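You operate a simulated robot arm through the tools that you are given. There is no shell and no other tool. Be economical: measure what you need, move in short steps, check, and stop when the job is done.

Carry out the task below with a simulated robot arm. There is one attempt and no reset: what you move stays moved.

TASK
Put things in order on the drinks counter top. At the end: the clear measuring glass stands where the grey bike computer stood; the blue balloon weight from the drinks counter top stands where the clear measuring glass stood; the orange cup stands where the blue balloon weight stood; the grey bike computer stands on top of the yellow puzzle box; whatever was shut is shut again. Leave all else as you found it, and nothing knocked over.
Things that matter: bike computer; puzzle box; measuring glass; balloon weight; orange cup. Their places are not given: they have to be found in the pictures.

It is judged by the outcome, as a careful person would: the job done as asked, and still so three seconds after it is handed in. It fails if anything else is knocked over, pushed out of place, dropped, spilled or broken.

THE ROBOT
A 6-joint arm with a two-finger parallel gripper, fixed in place. Base frame: the origin is at the foot of the arm, x ahead of it, y to its left, z up; the work surface is at about z = 880. Lengths are in mm, angles in degrees, forces in N, time in s.
With the tool pointing down near the work surface it reaches from about 240 to 640 mm from the base axis. Its first joint turns from -66.0 to 66.0 degrees. Payload 2.7 kg.
Tool frame: the origin (TCP) lies between the finger pads and is the grasp point; the fingertips stand 23 mm ahead of it; z points along the fingers, y is the line along which they close. The gripper opens to 94 mm. The fingers are 38 mm wide and 10 mm thick; the gripper's body (54 by 96 mm) begins 39 mm behind the TCP.
Orientation is that of the tool frame in the base frame, as a unit quaternion [w, x, y, z]. With the fingers straight down and closing along the base's y, the tool's x points along the base's -x, its y along +y and its z along -z.

THE INTERFACE
- The arm moves only by the tool play_rows. Its argument "plan" is a list of rows, each a list of 7 numbers: the turn, a rotation vector about the base's x, y, z in degrees, then the shift along the base's x, y, z in mm, then the finger opening in mm, from 0 to 94. In form: [[rx, ry, rz, x, y, z, jaw], ...]. A call has 1 to 10 rows; each row is the pose to reach, as a shift and turn from the pose commanded when the call began. A row lasts 0.2 s, in which the tool goes at most 50 mm and 8.6 degrees; a call with a longer step from one row to the next is refused whole, and so is a gripper value outside its range. A pose out of reach is approached as far as the arm can. The call stops where the force on the tool passes 40 N (or 10 N more than at its start, if that is more) or the arm is blocked; 0.2 s more then pass. The fingers move at their own pace (about 45 mm/s each) and stop on an object; they squeeze with about 24 N. The grip force told is the motor's: it shows also when the fingers shut on nothing. Time passes only in rows, and 0.2 s behind the last, so rows that repeat a pose let the fingers close. It gives the time, the measured TCP pose, the force on the tool (base axes), the opening and the grip force at its end, in the units of the frame above (readings bear some noise), and new pictures: "pictures" is both (left out), scene, wrist or none.
- Cameras (640 x 400 px; columns grow to the right, rows downward): "scene" is fixed at [85, -439.6, 1414]; the picture's right is [0.68, -0.73, 0.00], its down [-0.35, -0.33, -0.88] and it looks along [0.64, 0.60, -0.48] (base axes); focal length 321 px, centre (320, 200). "wrist" rides on the gripper at [-39, 0, -44] in the tool frame; the picture's right is [0.00, -1.00, 0.00], its down [0.97, 0.00, -0.24] and it looks along [0.24, 0.00, 0.97] (tool axes); focal length 218 px, centre (320, 200).
- locate(camera, pixels): for up to 12 pixels [column, row] of the newest picture of that camera ("zoom" is the newest enlarged one), the place [x, y, z] in the base frame of the surface seen there, good to about 3 mm. No time passes.
- close_up(camera, box): a new picture of the part [left, top, right, bottom] of that camera's present view, enlarged. No time passes.
- hand_in(): hands the job in; it is judged then, once.

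Work in short steps. Measure before you move; look again where a grasp or a placing could have gone wrong, and mend it. You have 80 turns and 120 pictures in all, the two below and enlarged ones among them. Open the gripper and draw the arm clear of the work before you hand the job in, unless the task says otherwise; then end with one line.

The tools are called after "Call:" as a command line: name --pt "numbers of a row" for each row, then --argument value for the rest, lists and objects as JSON in quotes. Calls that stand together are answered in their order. play_rows: Moves the arm, as the interface text tells. Its arguments: {"type":"object","properties":{"plan":{"type":"array","items":{"type":"array","items":{"type":"number"}}},"pictures":{"type":"string","enum":["both","scene","wrist","none"]}},"required":["plan"]} The other tools are called the same way: locate (camera, pixels) gives the place of the surface under pixels of a picture; close_up (camera, box) takes an enlarged picture of a part of a camera's view; hand_in () hands the job in.

At the start:

```text
time: 0.0
eef_pos: [363.6, 7.5, 1206.3]
tcp_rot: [-0.001, 0.0, 1.0, 0.0]
wrist_force: [0.7, 0.9, -0.7]
finger_gap: 94.1
grasp_force: 0.1
```

scene: 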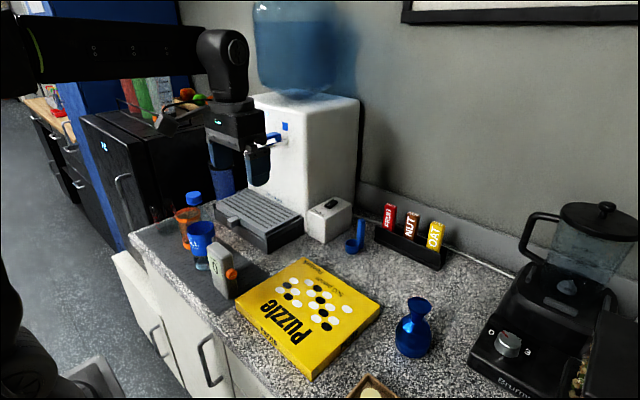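
wrist: 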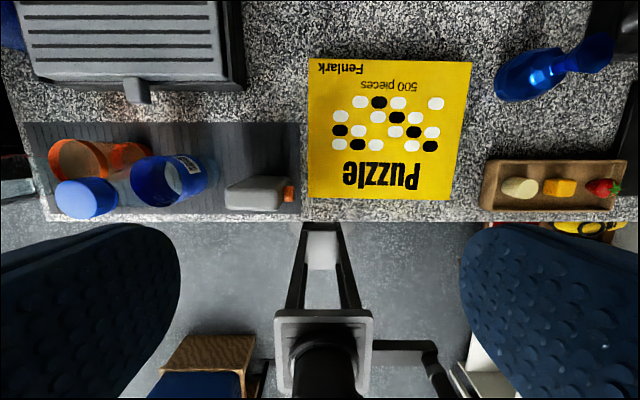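

The objects cluster around scene (190-240, 190-300), and the blue vase-like thing is at (413,325). I'll enlarge both to identify them.

Call:
close_up --camera "scene" --box '[130, 170, 290, 310]'

Call:
close_up --camera "wrist" --box '[20, 110, 320, 230]'

Call:
close_up --camera "scene" --box '[320, 190, 480, 400]'

```text
2.86 times, centred on (210, 240) of scene
```

zoom: 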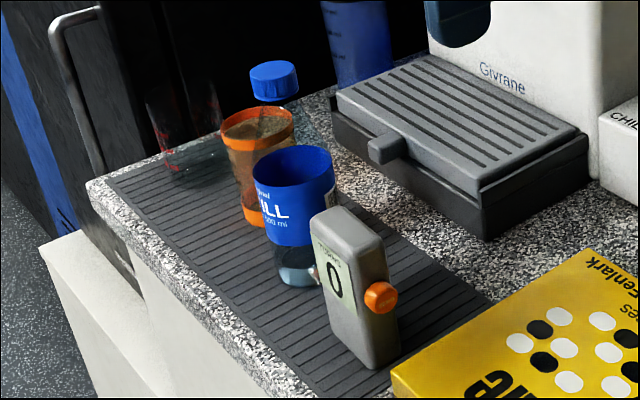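

```text
2.13 times, centred on (170, 170) of wrist
```

zoom: 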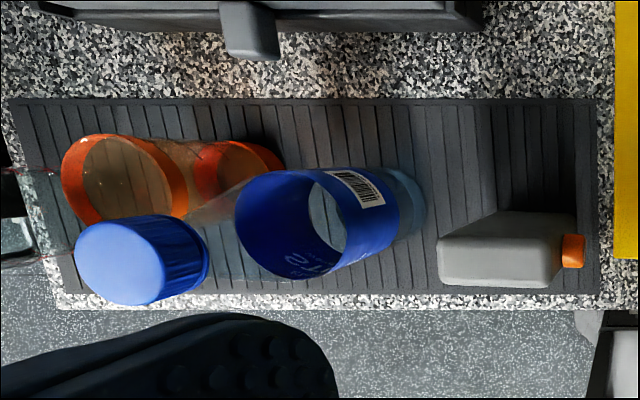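

```text
1.90 times, centred on (400, 295) of scene
```

zoom: 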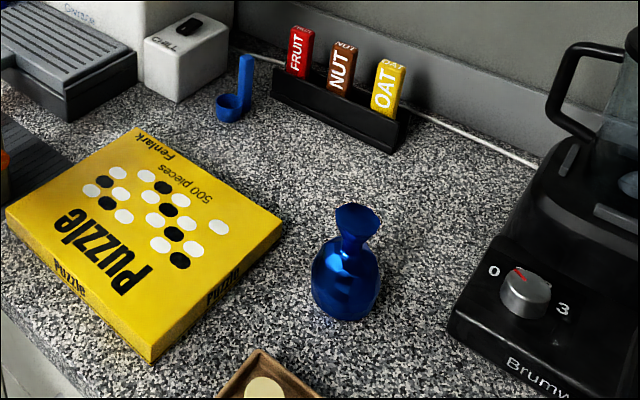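

Call:
close_up --camera "scene" --box '[150, 180, 220, 250]'

Call:
close_up --camera "wrist" --box '[0, 130, 120, 230]'

Call:
locate --camera "wrist" --pixels '[[15, 200], [30, 195], [90, 195], [165, 180], [255, 195], [287, 193], [310, 60], [470, 62], [447, 199], [308, 197], [520, 75], [590, 53]]'

Call:
locate --camera "scene" --pixels '[[179, 232], [183, 215], [193, 196], [190, 245], [420, 303], [411, 340], [221, 275], [231, 275], [217, 247], [225, 298]]'

```text
5.71 times, centred on (185, 215) of scene
```

zoom: 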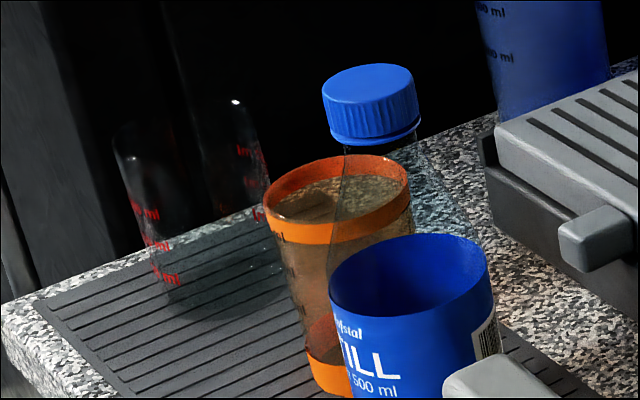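

```text
4.00 times, centred on (60, 180) of wrist
```

zoom: 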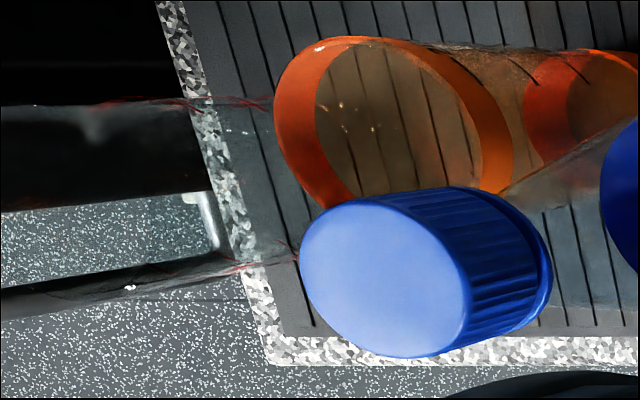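

```text
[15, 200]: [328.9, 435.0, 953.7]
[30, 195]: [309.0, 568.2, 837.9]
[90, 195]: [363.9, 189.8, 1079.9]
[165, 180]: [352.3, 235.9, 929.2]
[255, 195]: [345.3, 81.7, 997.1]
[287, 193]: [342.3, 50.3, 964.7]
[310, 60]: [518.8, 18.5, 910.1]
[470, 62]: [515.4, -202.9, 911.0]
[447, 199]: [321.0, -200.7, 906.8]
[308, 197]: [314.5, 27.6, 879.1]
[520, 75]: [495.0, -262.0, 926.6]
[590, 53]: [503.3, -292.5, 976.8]
```

```text
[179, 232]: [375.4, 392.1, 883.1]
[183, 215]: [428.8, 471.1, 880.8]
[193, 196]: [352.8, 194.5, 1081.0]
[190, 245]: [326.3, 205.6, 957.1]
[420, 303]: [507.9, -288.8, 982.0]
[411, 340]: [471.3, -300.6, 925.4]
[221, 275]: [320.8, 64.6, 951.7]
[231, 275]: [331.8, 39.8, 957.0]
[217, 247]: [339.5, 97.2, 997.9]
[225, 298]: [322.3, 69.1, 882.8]
```

The bottle (blue cap and band) stands at about y=190, with the orange cup and the clear red-marked measuring glass behind it. I'll move the wrist camera over that end of the mat to measure them.

Call:
play_rows --pt "0 0 0 0 45 0 94" --pt "0 0 0 -5 90 0 94" --pt "0 0 0 -10 135 0 94" --pt "0 0 0 -10 180 0 94" --pt "0 0 0 -10 225 0 94" --pt "0 0 0 -10 270 0 94" --pt "0 0 0 -10 315 0 94" --pt "0 0 0 -10 340 0 94"

```text
time: 1.8
eef_pos: [351.9, 346.1, 1210.2]
tcp_rot: [-0.001, 0.0, 1.0, 0.0]
wrist_force: [0.6, -0.6, 0.4]
finger_gap: 93.9
grasp_force: 0.0
```

scene: 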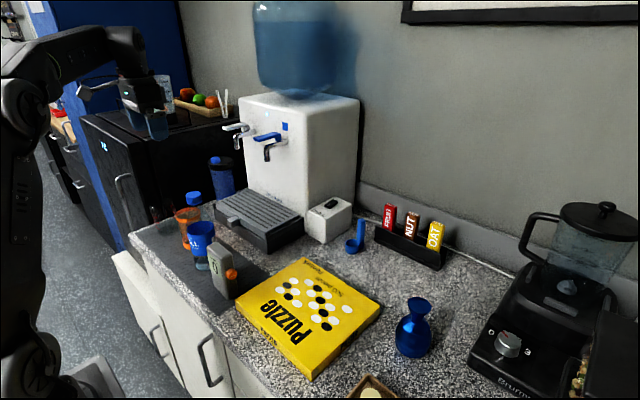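
wrist: 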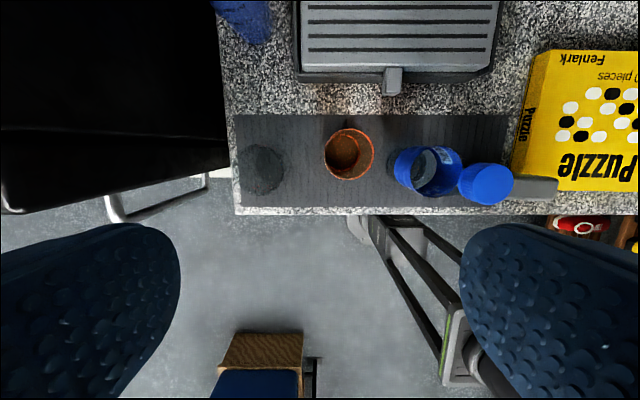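

Call:
close_up --camera "wrist" --box '[220, 100, 400, 220]'

Call:
close_up --camera "scene" --box '[130, 180, 210, 250]'

```text
3.33 times, centred on (310, 160) of wrist
```

zoom: 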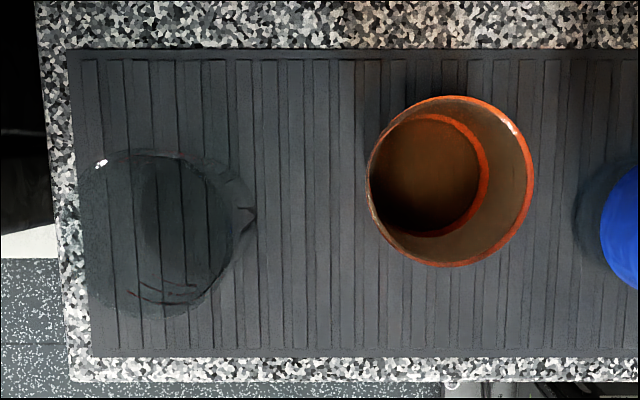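

```text
5.71 times, centred on (170, 215) of scene
```

zoom: 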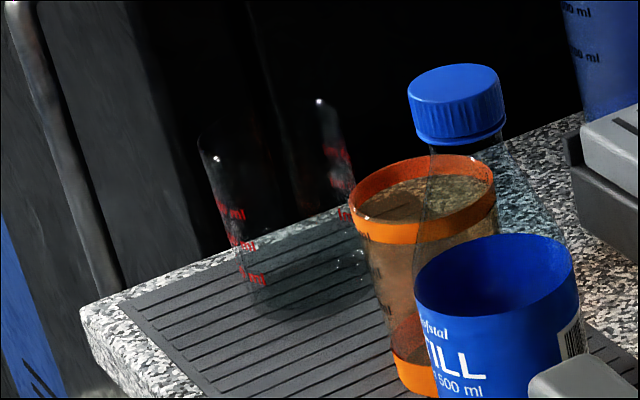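

Call:
close_up --camera "wrist" --box '[230, 120, 390, 220]'

```text
4.00 times, centred on (310, 170) of wrist
```

zoom: 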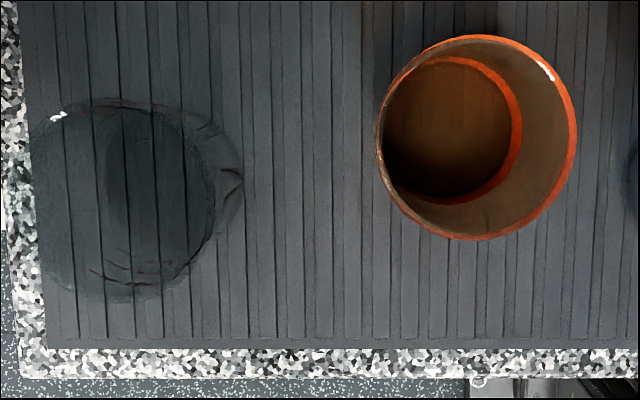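

Call:
locate --camera "zoom" --pixels '[[379, 140], [575, 130], [485, 39], [478, 236], [440, 130], [120, 105], [58, 115], [30, 200], [130, 290], [215, 200], [236, 180], [160, 190]]'

```text
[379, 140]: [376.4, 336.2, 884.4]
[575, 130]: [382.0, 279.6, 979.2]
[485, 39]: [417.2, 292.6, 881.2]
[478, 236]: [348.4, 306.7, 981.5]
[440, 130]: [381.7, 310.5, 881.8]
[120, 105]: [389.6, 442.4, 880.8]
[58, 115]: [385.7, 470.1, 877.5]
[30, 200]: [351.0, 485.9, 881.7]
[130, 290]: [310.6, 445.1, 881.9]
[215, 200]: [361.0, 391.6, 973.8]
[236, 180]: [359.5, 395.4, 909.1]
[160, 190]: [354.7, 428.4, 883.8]
```

Measured so far: the measuring glass is at about (359,423) with rim z≈975 and Ø60, and the orange cup is at about (382,309) with rim z≈980 and Ø61. I'll check the fridge edge, then move over the bike computer.

Call:
locate --camera "wrist" --pixels '[[212, 150], [213, 60], [100, 50], [100, 180], [200, 10], [238, 213], [236, 120], [505, 120], [485, 180], [430, 170]]'

Call:
play_rows --pt "0 0 0 0 -45 0 94" --pt "0 0 0 0 -90 0 94" --pt "0 0 0 0 -135 0 94" --pt "0 0 0 0 -180 0 94" --pt "0 0 0 0 -225 0 94" --pt "0 0 0 0 -271 0 94" --pt "0 0 0 0 -271 -45 94" --pt "0 0 0 0 -271 -90 94" --pictures "wrist"

```text
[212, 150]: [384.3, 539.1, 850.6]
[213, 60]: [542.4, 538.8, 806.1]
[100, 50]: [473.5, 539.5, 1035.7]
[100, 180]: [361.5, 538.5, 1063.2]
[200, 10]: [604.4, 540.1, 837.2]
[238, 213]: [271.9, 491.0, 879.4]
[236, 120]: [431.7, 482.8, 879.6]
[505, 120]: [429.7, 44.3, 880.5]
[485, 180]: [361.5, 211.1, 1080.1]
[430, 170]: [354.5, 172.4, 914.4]
```

```text
time: 3.6
eef_pos: [357.5, 75.5, 1116.5]
tcp_rot: [0.001, 0.0, 1.0, 0.001]
wrist_force: [0.0, 0.2, -0.7]
finger_gap: 93.8
grasp_force: 0.1
```

wrist: 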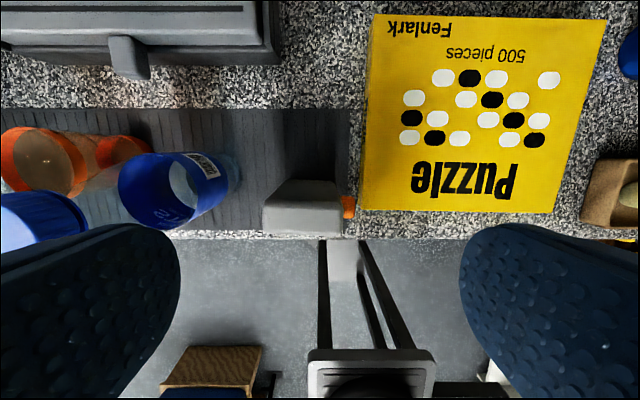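

Call:
close_up --camera "wrist" --box '[230, 160, 390, 260]'

Call:
close_up --camera "scene" --box '[190, 230, 270, 310]'

```text
4.00 times, centred on (310, 210) of wrist
```

zoom: 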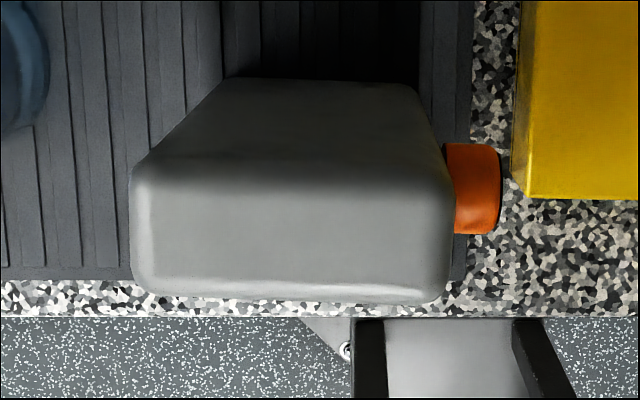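

```text
5.00 times, centred on (230, 270) of scene
```

zoom: 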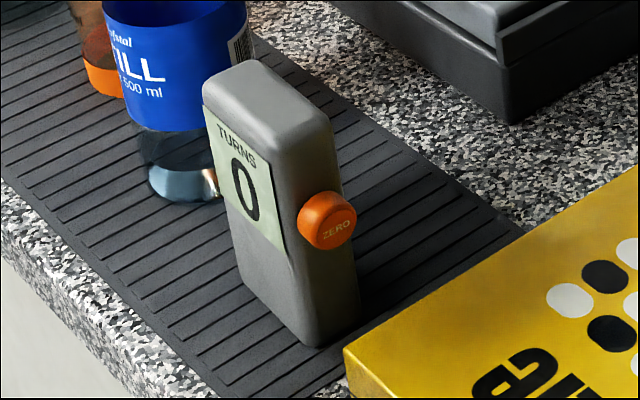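

Call:
locate --camera "wrist" --pixels '[[266, 202], [338, 201], [302, 201], [302, 231], [268, 230], [338, 231], [302, 180.5], [302, 216], [349, 208], [353, 200], [353, 217]]'

Call:
locate --camera "scene" --pixels '[[216, 252], [229, 263], [242, 285], [238, 260], [228, 296], [246, 298], [293, 285], [231, 254], [239, 308], [252, 330], [224, 281]]'

```text
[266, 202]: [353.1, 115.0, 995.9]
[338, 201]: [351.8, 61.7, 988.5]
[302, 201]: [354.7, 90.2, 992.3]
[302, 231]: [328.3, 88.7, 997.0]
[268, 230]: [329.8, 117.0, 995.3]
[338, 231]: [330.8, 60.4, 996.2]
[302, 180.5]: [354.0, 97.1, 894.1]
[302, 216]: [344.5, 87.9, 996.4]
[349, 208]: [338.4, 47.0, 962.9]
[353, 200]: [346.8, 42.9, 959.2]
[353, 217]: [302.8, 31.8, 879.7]
```

```text
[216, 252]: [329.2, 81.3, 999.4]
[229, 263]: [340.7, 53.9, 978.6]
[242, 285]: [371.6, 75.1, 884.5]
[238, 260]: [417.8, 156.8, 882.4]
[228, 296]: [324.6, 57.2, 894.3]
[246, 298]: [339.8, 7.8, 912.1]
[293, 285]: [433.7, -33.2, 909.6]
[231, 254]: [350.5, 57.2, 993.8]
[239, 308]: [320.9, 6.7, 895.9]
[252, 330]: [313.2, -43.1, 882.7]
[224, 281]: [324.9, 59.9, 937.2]
```

The bike computer spans x≈323–357 and y≈55–120, with its top at 997 and the orange button on its −y side. I'll turn the gripper −90° so it closes along x, away from the button.

Call:
play_rows --pt "0 0 -8.5 -2 2 0 94" --pt "0 0 -17 -4 4 0 94" --pt "0 0 -25.5 -6 6 0 94" --pt "0 0 -34 -8 8 0 94" --pt "0 0 -42.5 -10 10 0 94" --pt "0 0 -51 -14 12 0 94" --pt "0 0 -59.5 -14 12 0 94" --pt "0 0 -68 -14 12 0 94" --pt "0 0 -76.5 -14 12 0 94" --pt "0 0 -85 -14 12 0 94" --pictures "none"

Call:
play_rows --pt "0 0 -5 0 0 0 94" --pt "0 0 -5 0 0 -40 94" --pt "0 0 -5 0 0 -40 94"

```text
time: 5.8
eef_pos: [340.7, 88.2, 1117.5]
tcp_rot: [0.0, 0.676, 0.737, 0.0]
wrist_force: [-0.3, -0.4, -0.7]
finger_gap: 94.1
grasp_force: 0.2
```

```text
time: 6.6
eef_pos: [342.3, 86.6, 1076.0]
tcp_rot: [0.0, 0.707, 0.707, -0.001]
wrist_force: [0.1, 0.4, -0.1]
finger_gap: 94.0
grasp_force: 0.1
```

scene: 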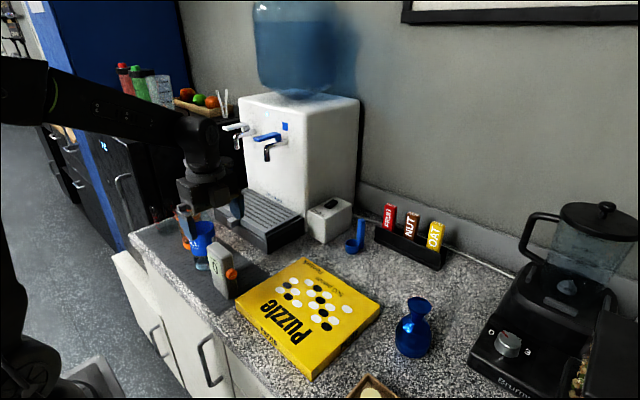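
wrist: 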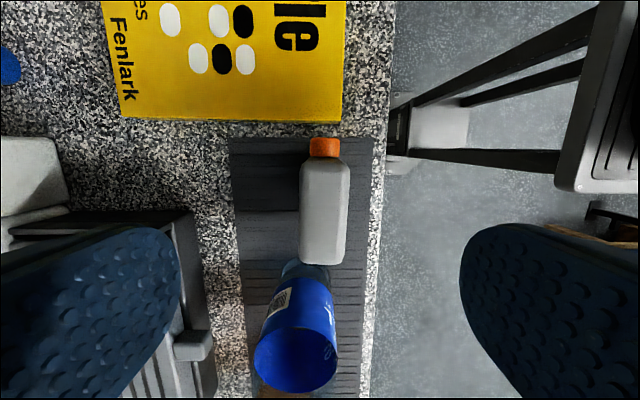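

Aligned: the computer's top is at columns 303–349, near the centre line. I'll descend to the grasp height and close.

Call:
play_rows --pt "0 0 0 -2 1 -35 94" --pt "0 0 0 -2 1 -70 94" --pt "0 0 0 -2 1 -90 94" --pt "0 0 0 -2 1 -107 94" --pt "0 0 0 -2 1 -107 94"

```text
time: 7.3
eef_pos: [343.3, 88.6, 1006.7]
tcp_rot: [0.005, 0.706, 0.708, 0.015]
wrist_force: [-1.1, -2.0, 6.7]
finger_gap: 93.8
grasp_force: 0.1
stopped in row 3: the force on the tool passed its limit (the readings are from after the stop); the commanded pose is now the measured one
```

scene: 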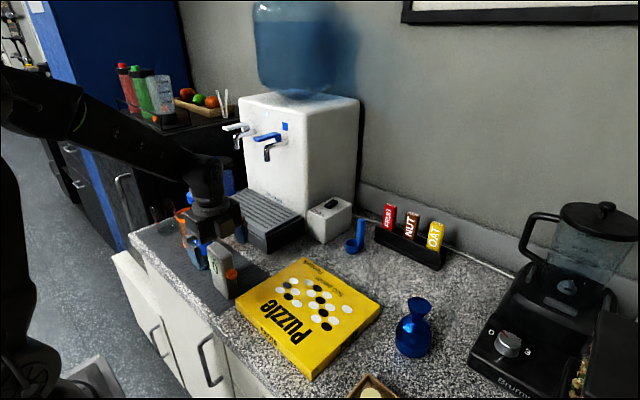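
wrist: 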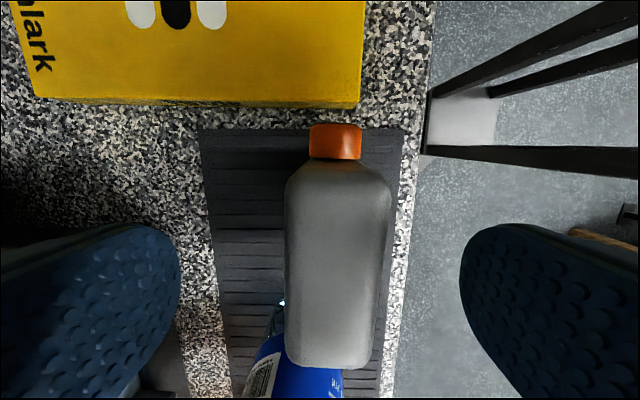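

The descent stopped on contact at z≈1007. I'll look closely to see what was touched.

Call:
close_up --camera "scene" --box '[150, 160, 280, 310]'

```text
2.67 times, centred on (215, 235) of scene
```

zoom: 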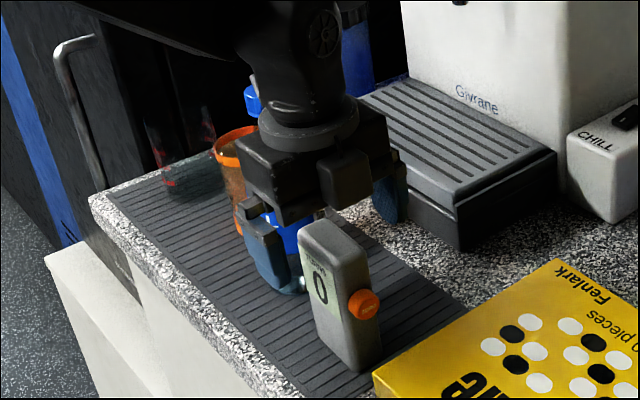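

Call:
play_rows --pt "0 0 0 0 0 20 94" --pt "0 0 0 0 -10 60 94" --pt "0 0 0 0 -60 110 94" --pt "0 0 0 0 -105 150 94"

Call:
close_up --camera "scene" --box '[130, 170, 290, 310]'

```text
refused: row 3 steps farther than a row can; nothing moved
```

```text
2.86 times, centred on (210, 240) of scene
```

zoom: 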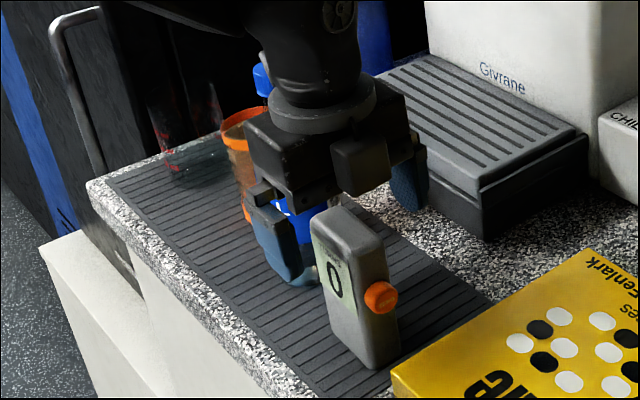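

Call:
play_rows --pt "0 0 0 0 0 20 94" --pt "0 0 0 0 0 60 94" --pt "0 0 0 0 -20 100 94" --pt "0 0 0 0 -60 120 94" --pt "0 0 0 0 -105 130 94" --pt "0 0 0 0 -150 130 94" --pt "0 0 0 0 -150 130 94"

Call:
close_up --camera "scene" --box '[130, 170, 290, 310]'

```text
time: 8.9
eef_pos: [341.3, -60.7, 1135.8]
tcp_rot: [0.004, 0.706, 0.708, 0.013]
wrist_force: [-0.1, 0.2, 0.0]
finger_gap: 94.0
grasp_force: 0.2
```

scene: 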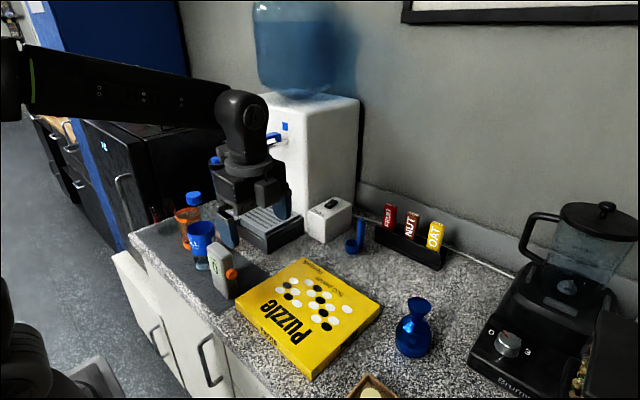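
wrist: 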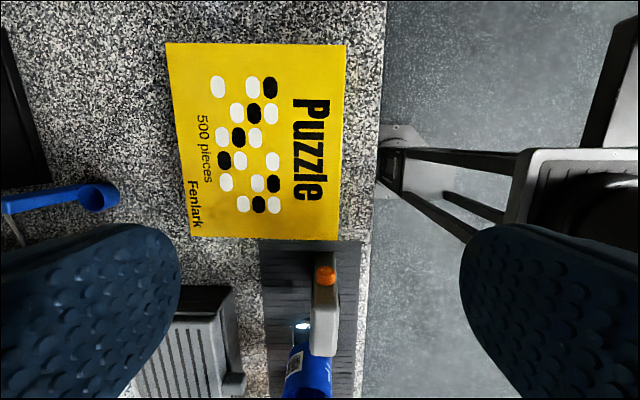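

```text
2.86 times, centred on (210, 240) of scene
```

zoom: 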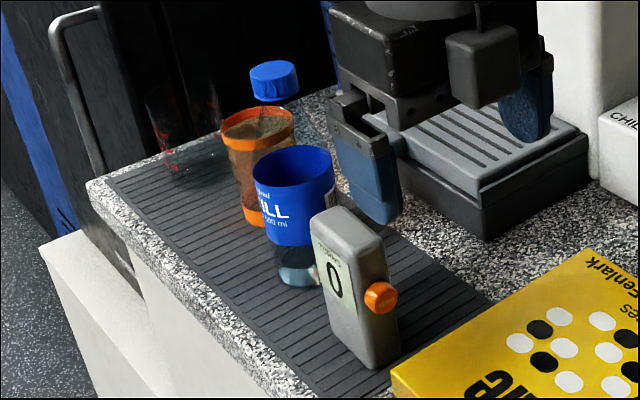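

The bottle is unmoved; the arm's wrist apparently touched its cap. I'll tilt the tool 25° so the wrist leans toward −y, away from the bottle, and approach again.

Call:
play_rows --pt "8 0.5 0 0 20 0 94" --pt "16 1 0 0 60 0 94" --pt "24.2 1.6 0.2 -2 100 0 94" --pt "24.2 1.6 0.2 -2 140 0 94" --pt "24.2 1.6 0.2 -2 149 -40 94" --pt "24.2 1.6 0.2 -2 149 -80 94" --pt "24.2 1.6 0.2 -2 149 -100 94" --pt "24.2 1.6 0.2 -2 149 -100 94"

Call:
close_up --camera "scene" --box '[130, 150, 290, 310]'

```text
time: 10.7
eef_pos: [343.5, 87.7, 1034.1]
tcp_rot: [-0.154, 0.691, 0.69, 0.151]
wrist_force: [-0.7, 0.1, -0.2]
finger_gap: 93.9
grasp_force: 0.1
```

scene: 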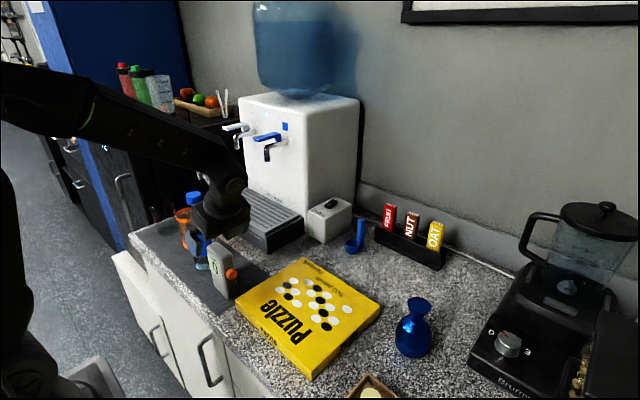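
wrist: 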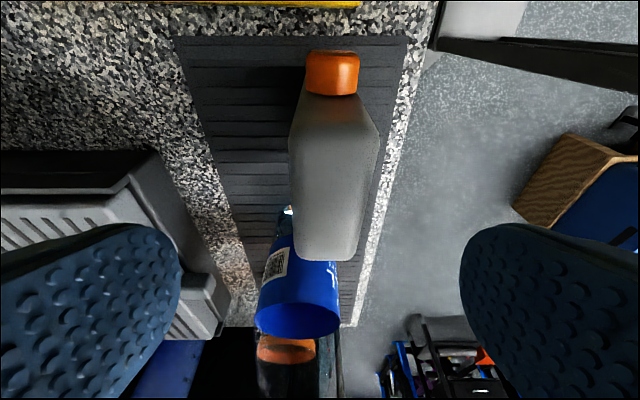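

```text
2.50 times, centred on (210, 230) of scene
```

zoom: 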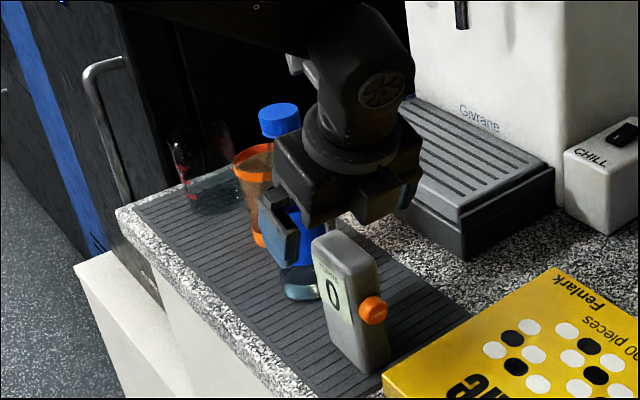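

The wrist is now well clear of the cap. I'll descend to TCP z≈982.

Call:
play_rows --pt "0 0 0 -2 0 -20 94" --pt "0 0 0 -2 0 -38 94" --pt "0 0 0 -2 0 -53 94" --pt "0 0 0 -2 0 -53 94"

Call:
close_up --camera "scene" --box '[130, 150, 290, 310]'

```text
time: 11.7
eef_pos: [340.1, 87.9, 982.2]
tcp_rot: [-0.152, 0.691, 0.69, 0.151]
wrist_force: [0.8, -0.3, 0.2]
finger_gap: 93.6
grasp_force: 0.0
```

scene: 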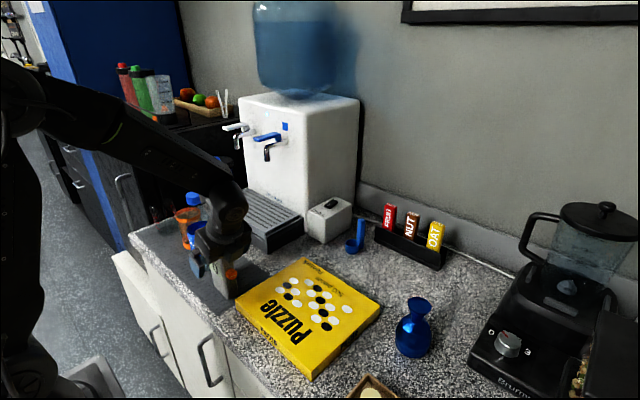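
wrist: 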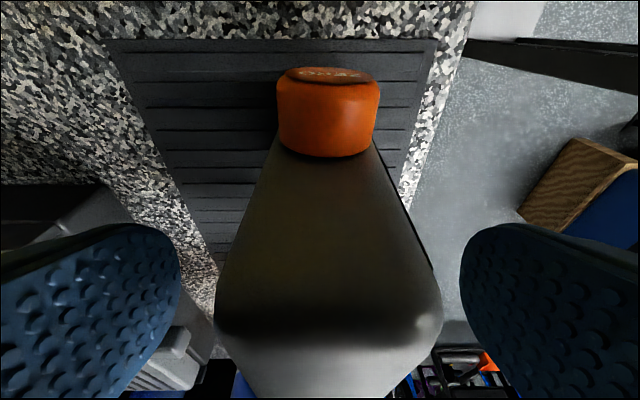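

```text
2.50 times, centred on (210, 230) of scene
```

zoom: 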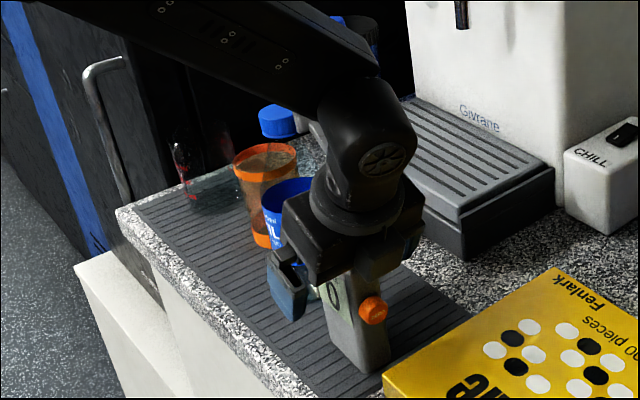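

No contact, and the computer is centred between the fingers. I'll close.

Call:
play_rows --pt "0 0 0 0 0 0 60" --pt "0 0 0 0 0 0 30" --pt "0 0 0 0 0 0 20" --pt "0 0 0 0 0 0 20" --pt "0 0 0 0 0 0 20" --pt "0 0 0 0 0 0 20" --pictures "none"

Call:
play_rows --pt "0 0 0 0 0 5 20" --pt "0 0 0 0 0 20 20" --pt "0 0 0 0 0 40 20" --pt "0 0 0 0 0 60 20"

```text
time: 13.1
eef_pos: [340.1, 88.1, 981.2]
tcp_rot: [-0.153, 0.691, 0.69, 0.151]
wrist_force: [0.0, -0.5, -0.1]
finger_gap: 30.0
grasp_force: 23.2
```

```text
time: 14.1
eef_pos: [339.2, 87.0, 1042.6]
tcp_rot: [-0.153, 0.691, 0.69, 0.151]
wrist_force: [-0.2, -1.0, -2.4]
finger_gap: 30.0
grasp_force: 24.1
```

scene: 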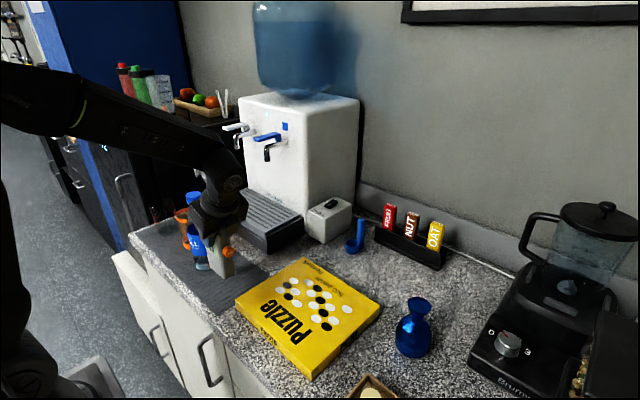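
wrist: 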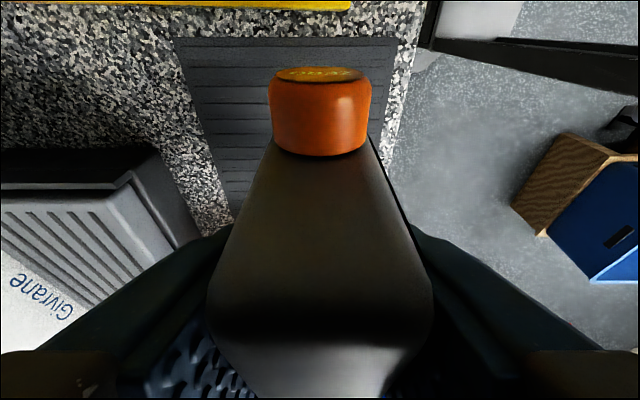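

The grip is firm at 30 mm. I'll carry it over the middle of the puzzle box, at about (418,−90).

Call:
play_rows --pt "0 0 0 0 0 20 20" --pt "0 0 0 16 -36 20 20" --pt "0 0 0 32 -72 20 20" --pt "0 0 0 48 -108 20 20" --pt "0 0 0 64 -144 20 20" --pt "0 0 0 78 -178 20 20" --pt "0 0 0 78 -178 5 20" --pt "0 0 0 78 -178 -18 20" --pt "0 0 0 78 -178 -25 20" --pt "0 0 0 78 -178 -25 20"

Call:
close_up --camera "scene" --box '[230, 180, 390, 340]'

```text
time: 16.3
eef_pos: [417.0, -89.5, 1016.2]
tcp_rot: [-0.153, 0.691, 0.69, 0.151]
wrist_force: [0.0, -0.1, -0.9]
finger_gap: 29.6
grasp_force: 24.2
```

scene: 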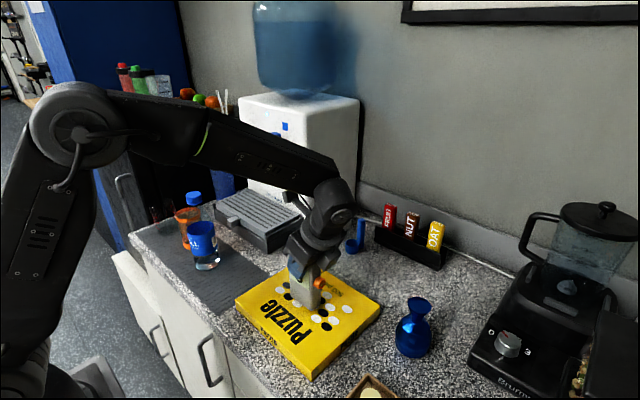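
wrist: 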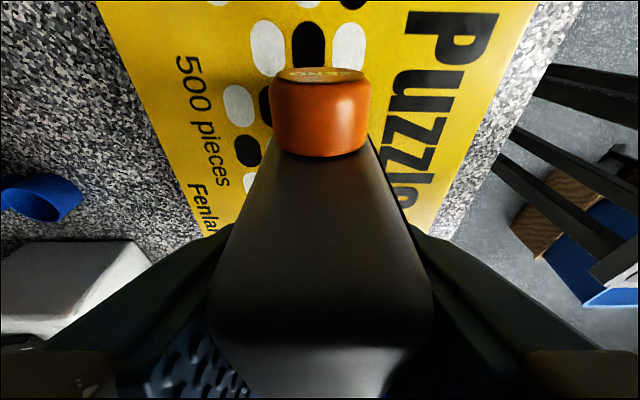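

```text
2.50 times, centred on (310, 260) of scene
```

zoom: 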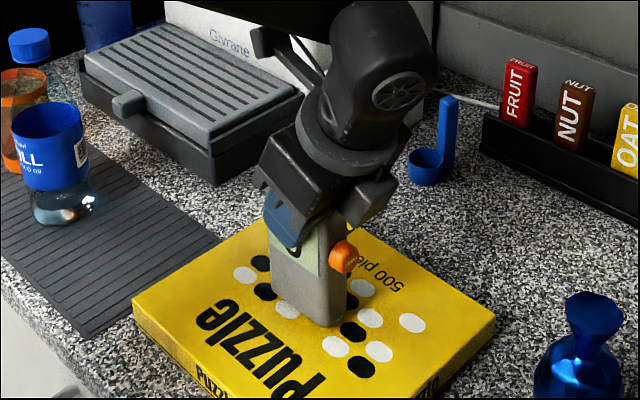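

Call:
play_rows --pt "0 0 0 0 0 -2 20" --pt "0 0 0 0 0 -4 20" --pt "0 0 0 0 0 -5 20" --pt "0 0 0 0 0 -6 20" --pt "0 0 0 0 0 -6 20" --pictures "none"

```text
time: 17.5
eef_pos: [417.9, -89.6, 1012.2]
tcp_rot: [-0.153, 0.691, 0.69, 0.152]
wrist_force: [-1.5, -0.5, 3.6]
finger_gap: 29.8
grasp_force: 24.1
```

Contact is felt (+3.6 N), so I'll release and withdraw upward.

Call:
play_rows --pt "0 0 0 0 0 0 40" --pt "0 0 0 0 0 0 60" --pt "0 0 0 0 0 0 70" --pt "0 0 0 0 0 0 70" --pt "0 0 0 0 0 20 70" --pt "0 0 0 0 0 60 80" --pt "0 0 0 0 0 100 94" --pt "0 0 0 0 40 130 94"

Call:
close_up --camera "scene" --box '[230, 180, 390, 340]'

```text
time: 19.3
eef_pos: [415.7, -49.3, 1143.7]
tcp_rot: [-0.153, 0.692, 0.689, 0.151]
wrist_force: [0.4, -0.1, -1.1]
finger_gap: 94.1
grasp_force: 0.1
```

scene: 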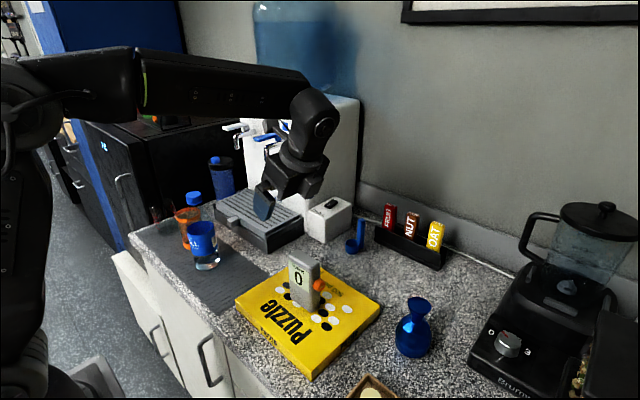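
wrist: 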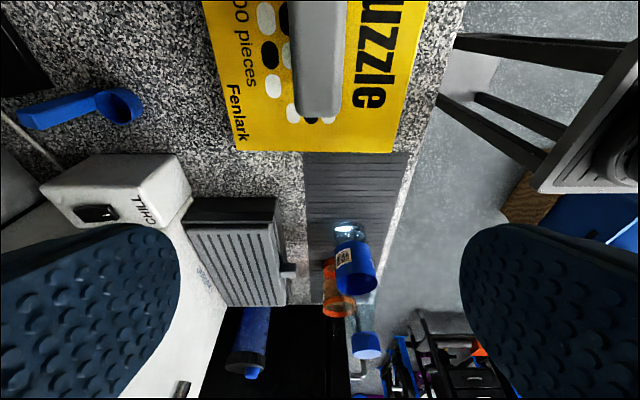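

```text
2.50 times, centred on (310, 260) of scene
```

zoom: 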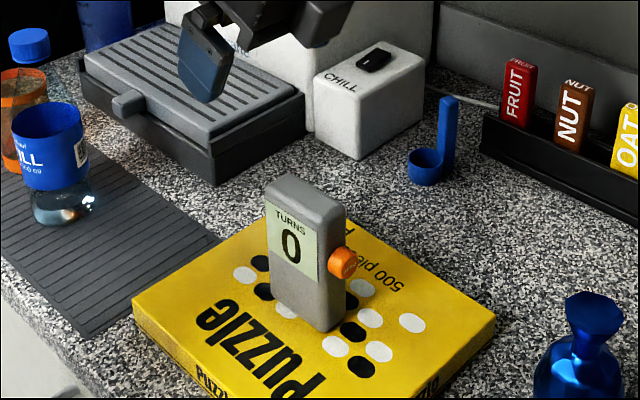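

The computer stands on the box. Next I'll move toward the measuring glass and look at it from this tilted pose.

Call:
play_rows --pt "0 0 0 -10 0 40 94" --pt "0 0 0 -20 45 45 94" --pt "0 0 0 -30 90 45 94" --pt "0 0 0 -40 135 45 94" --pt "0 0 0 -50 180 45 94" --pt "0 0 0 -58 225 45 94" --pt "0 0 0 -58 270 45 94" --pt "0 0 0 -58 310 45 94" --pt "0 0 0 -58 310 45 94"

Call:
close_up --camera "wrist" --box '[240, 100, 400, 220]'

```text
time: 21.3
eef_pos: [361.3, 261.0, 1186.3]
tcp_rot: [-0.153, 0.692, 0.689, 0.151]
wrist_force: [0.0, -0.5, -0.2]
finger_gap: 94.1
grasp_force: 0.1
```

scene: 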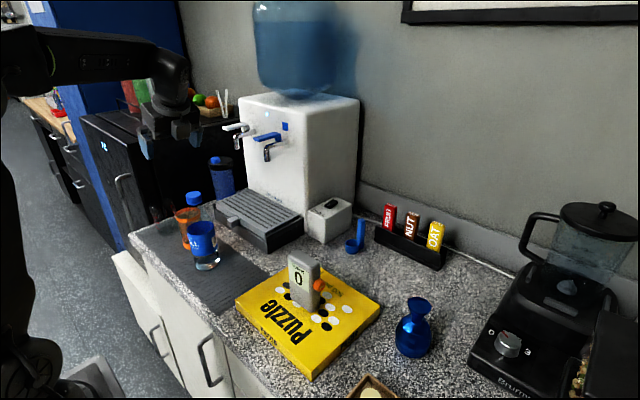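
wrist: 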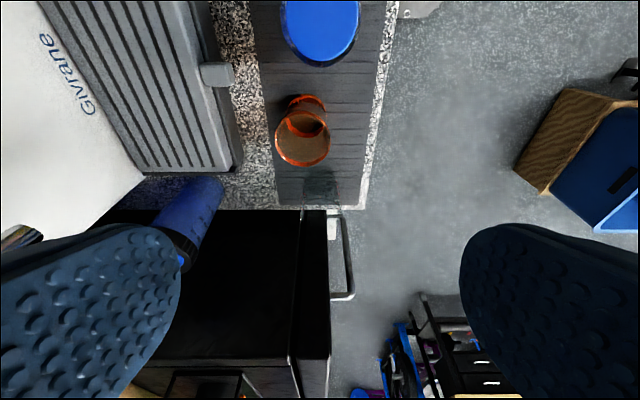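

```text
3.33 times, centred on (320, 160) of wrist
```

zoom: 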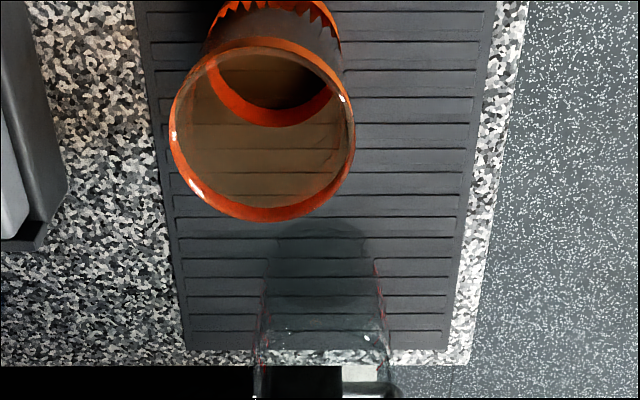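

Call:
locate --camera "zoom" --pixels '[[320, 222], [320, 214], [320, 230], [275, 255], [367, 255], [322, 290], [320, 340], [255, 340], [390, 340]]'

```text
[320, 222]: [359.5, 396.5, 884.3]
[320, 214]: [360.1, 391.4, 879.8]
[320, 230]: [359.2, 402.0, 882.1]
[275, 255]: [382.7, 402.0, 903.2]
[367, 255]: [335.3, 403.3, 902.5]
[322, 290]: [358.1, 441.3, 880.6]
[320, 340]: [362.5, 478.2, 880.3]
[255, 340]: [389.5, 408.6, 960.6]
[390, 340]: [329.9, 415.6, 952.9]
```

Glass axis is at about (359.7,423). I'll move above it and descend partway.

Call:
play_rows --pt "0 0 0 0 45 0 94" --pt "0 0 0 1 90 0 94" --pt "0 0 0 1 135 0 94" --pt "0 0 0 1 162 -20 94" --pt "0 0 0 1 162 -60 94" --pt "0 0 0 1 162 -100 94" --pt "0 0 0 1 162 -140 94" --pt "0 0 0 1 162 -165 94" --pt "0 0 0 1 162 -165 94"

Call:
close_up --camera "scene" --box '[100, 120, 260, 280]'

```text
time: 23.3
eef_pos: [359.3, 420.9, 1022.0]
tcp_rot: [-0.153, 0.691, 0.69, 0.152]
wrist_force: [-1.1, -0.1, -0.4]
finger_gap: 93.9
grasp_force: 0.0
```

scene: 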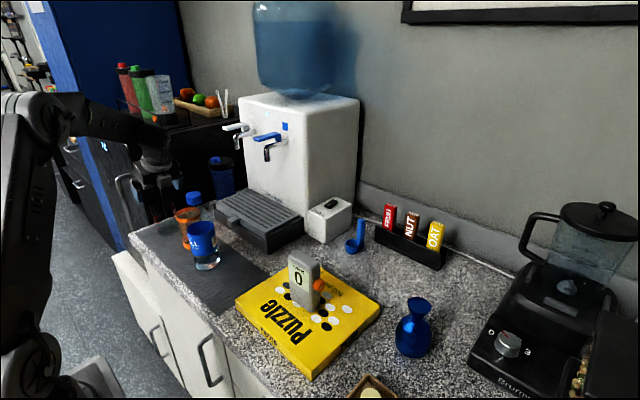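
wrist: 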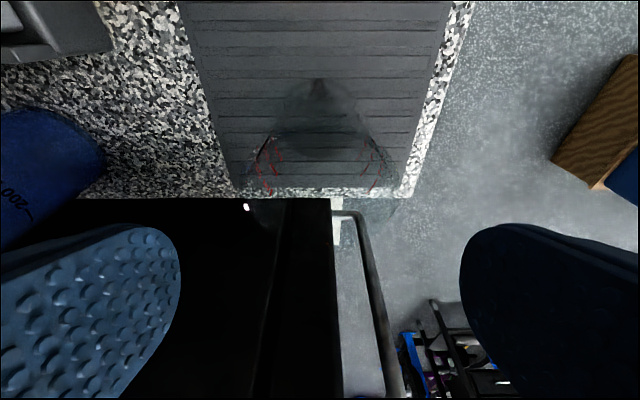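

```text
2.50 times, centred on (180, 200) of scene
```

zoom: 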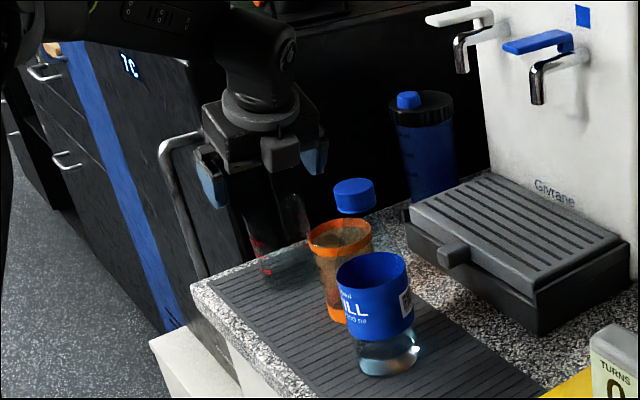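

Call:
play_rows --pt "0 0 0 0 1 -20 94" --pt "0 0 0 0 1 -40 94" --pt "0 0 0 0 1 -56 94" --pt "0 0 0 0 1 -56 94"

Call:
close_up --camera "scene" --box '[120, 140, 240, 260]'

```text
time: 24.3
eef_pos: [360.1, 421.3, 966.8]
tcp_rot: [-0.154, 0.691, 0.69, 0.151]
wrist_force: [-0.6, -0.6, 0.0]
finger_gap: 94.1
grasp_force: 0.2
```

scene: 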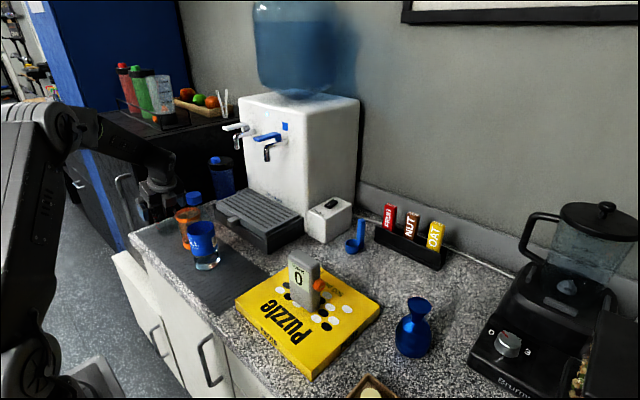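
wrist: 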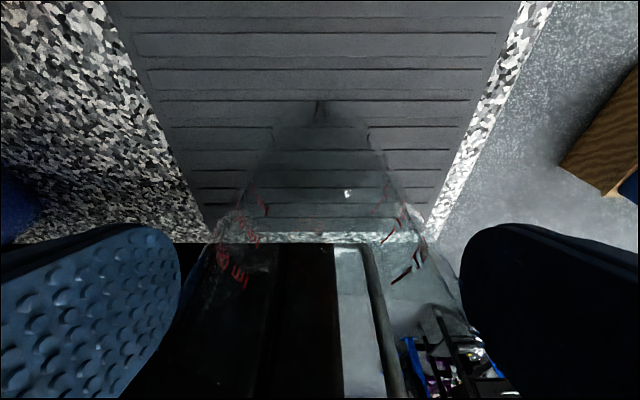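

```text
3.33 times, centred on (180, 200) of scene
```

zoom: 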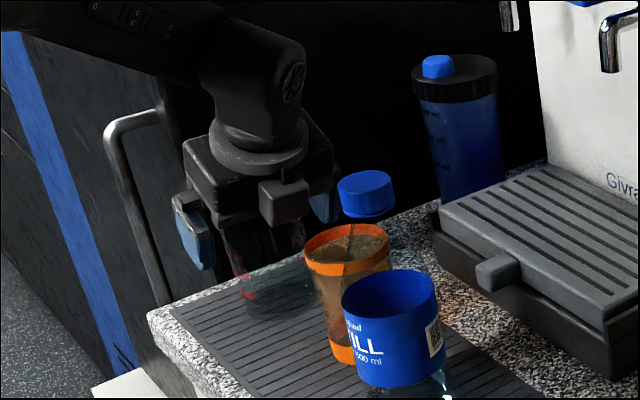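

The fingers straddle the glass with no contact; I'll close on it.

Call:
play_rows --pt "0 0 0 0 0 0 80" --pt "0 0 0 0 0 0 66" --pt "0 0 0 0 0 0 50" --pt "0 0 0 0 0 0 45" --pt "0 0 0 0 0 0 45" --pt "0 0 0 0 0 0 45" --pictures "wrist"

```text
time: 25.7
eef_pos: [360.5, 422.0, 965.3]
tcp_rot: [-0.154, 0.691, 0.689, 0.152]
wrist_force: [-0.7, 0.6, -0.2]
finger_gap: 62.2
grasp_force: 24.3
```

wrist: 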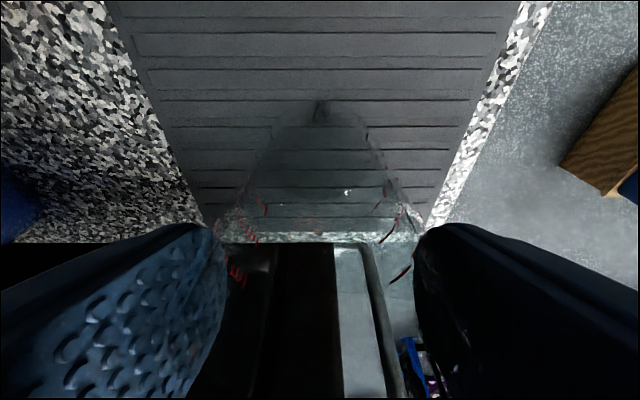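

Held at 62 mm. I'll lift high enough to pass over the cup and the bottle.

Call:
play_rows --pt "0 0 0 0 0 5 45" --pt "0 0 0 0 0 25 45" --pt "0 0 0 0 0 70 45" --pt "0 0 0 0 0 115 45" --pt "0 0 0 0 0 160 45" --pt "0 0 0 0 0 205 45" --pt "0 0 0 0 0 235 45" --pt "0 0 0 0 0 235 45"

```text
time: 27.5
eef_pos: [359.0, 422.7, 1203.8]
tcp_rot: [-0.153, 0.691, 0.69, 0.151]
wrist_force: [0.3, -0.9, -3.0]
finger_gap: 62.2
grasp_force: 24.6
```

scene: 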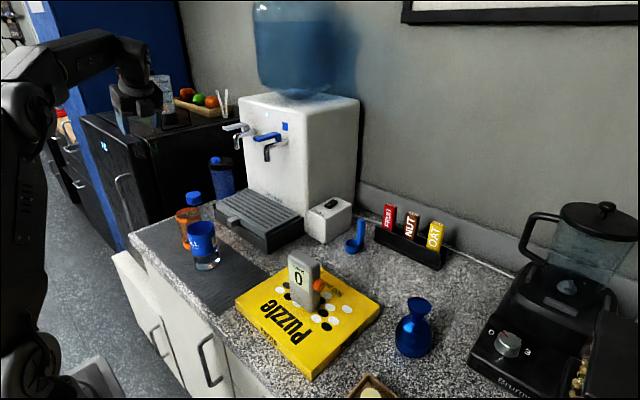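
wrist: 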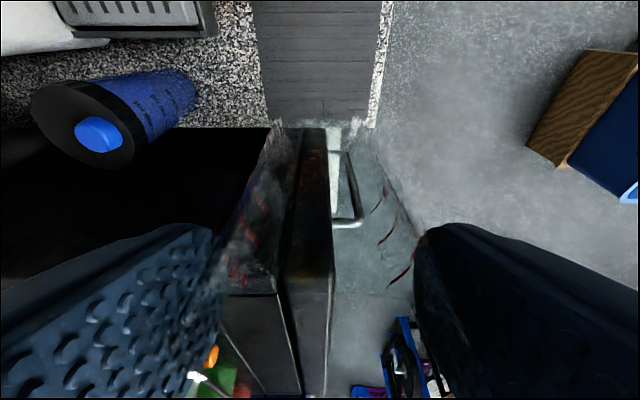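

Call:
play_rows --pt "0 0 0 -2 -40 0 45" --pt "0 0 0 -5 -85 0 45" --pt "0 0 0 -8 -130 0 45" --pt "0 0 0 -11 -175 0 45" --pt "0 0 0 -14 -220 0 45" --pt "0 0 0 -17 -265 0 45" --pt "0 0 0 -20 -310 0 45" --pt "0 0 0 -20 -334 0 45" --pt "0 0 0 -20 -334 -40 45" --pt "0 0 0 -20 -334 -80 45" --pictures "scene"

Call:
close_up --camera "scene" --box '[140, 140, 300, 300]'

```text
time: 29.7
eef_pos: [341.9, 88.2, 1120.1]
tcp_rot: [-0.154, 0.691, 0.69, 0.152]
wrist_force: [-0.6, 0.8, -1.4]
finger_gap: 62.6
grasp_force: 24.2
```

scene: 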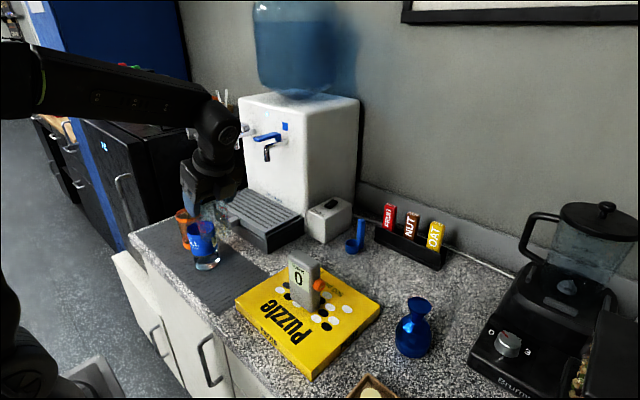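

```text
2.50 times, centred on (220, 220) of scene
```

zoom: 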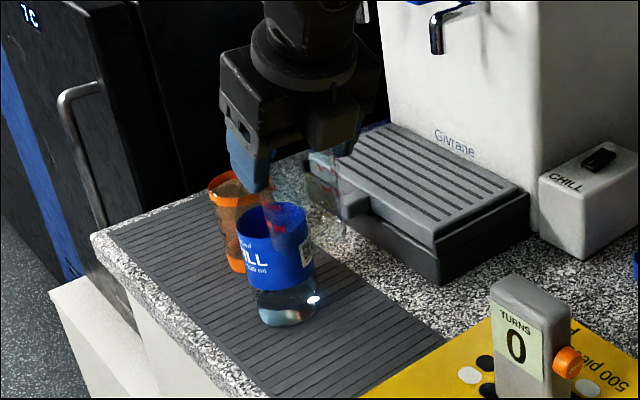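

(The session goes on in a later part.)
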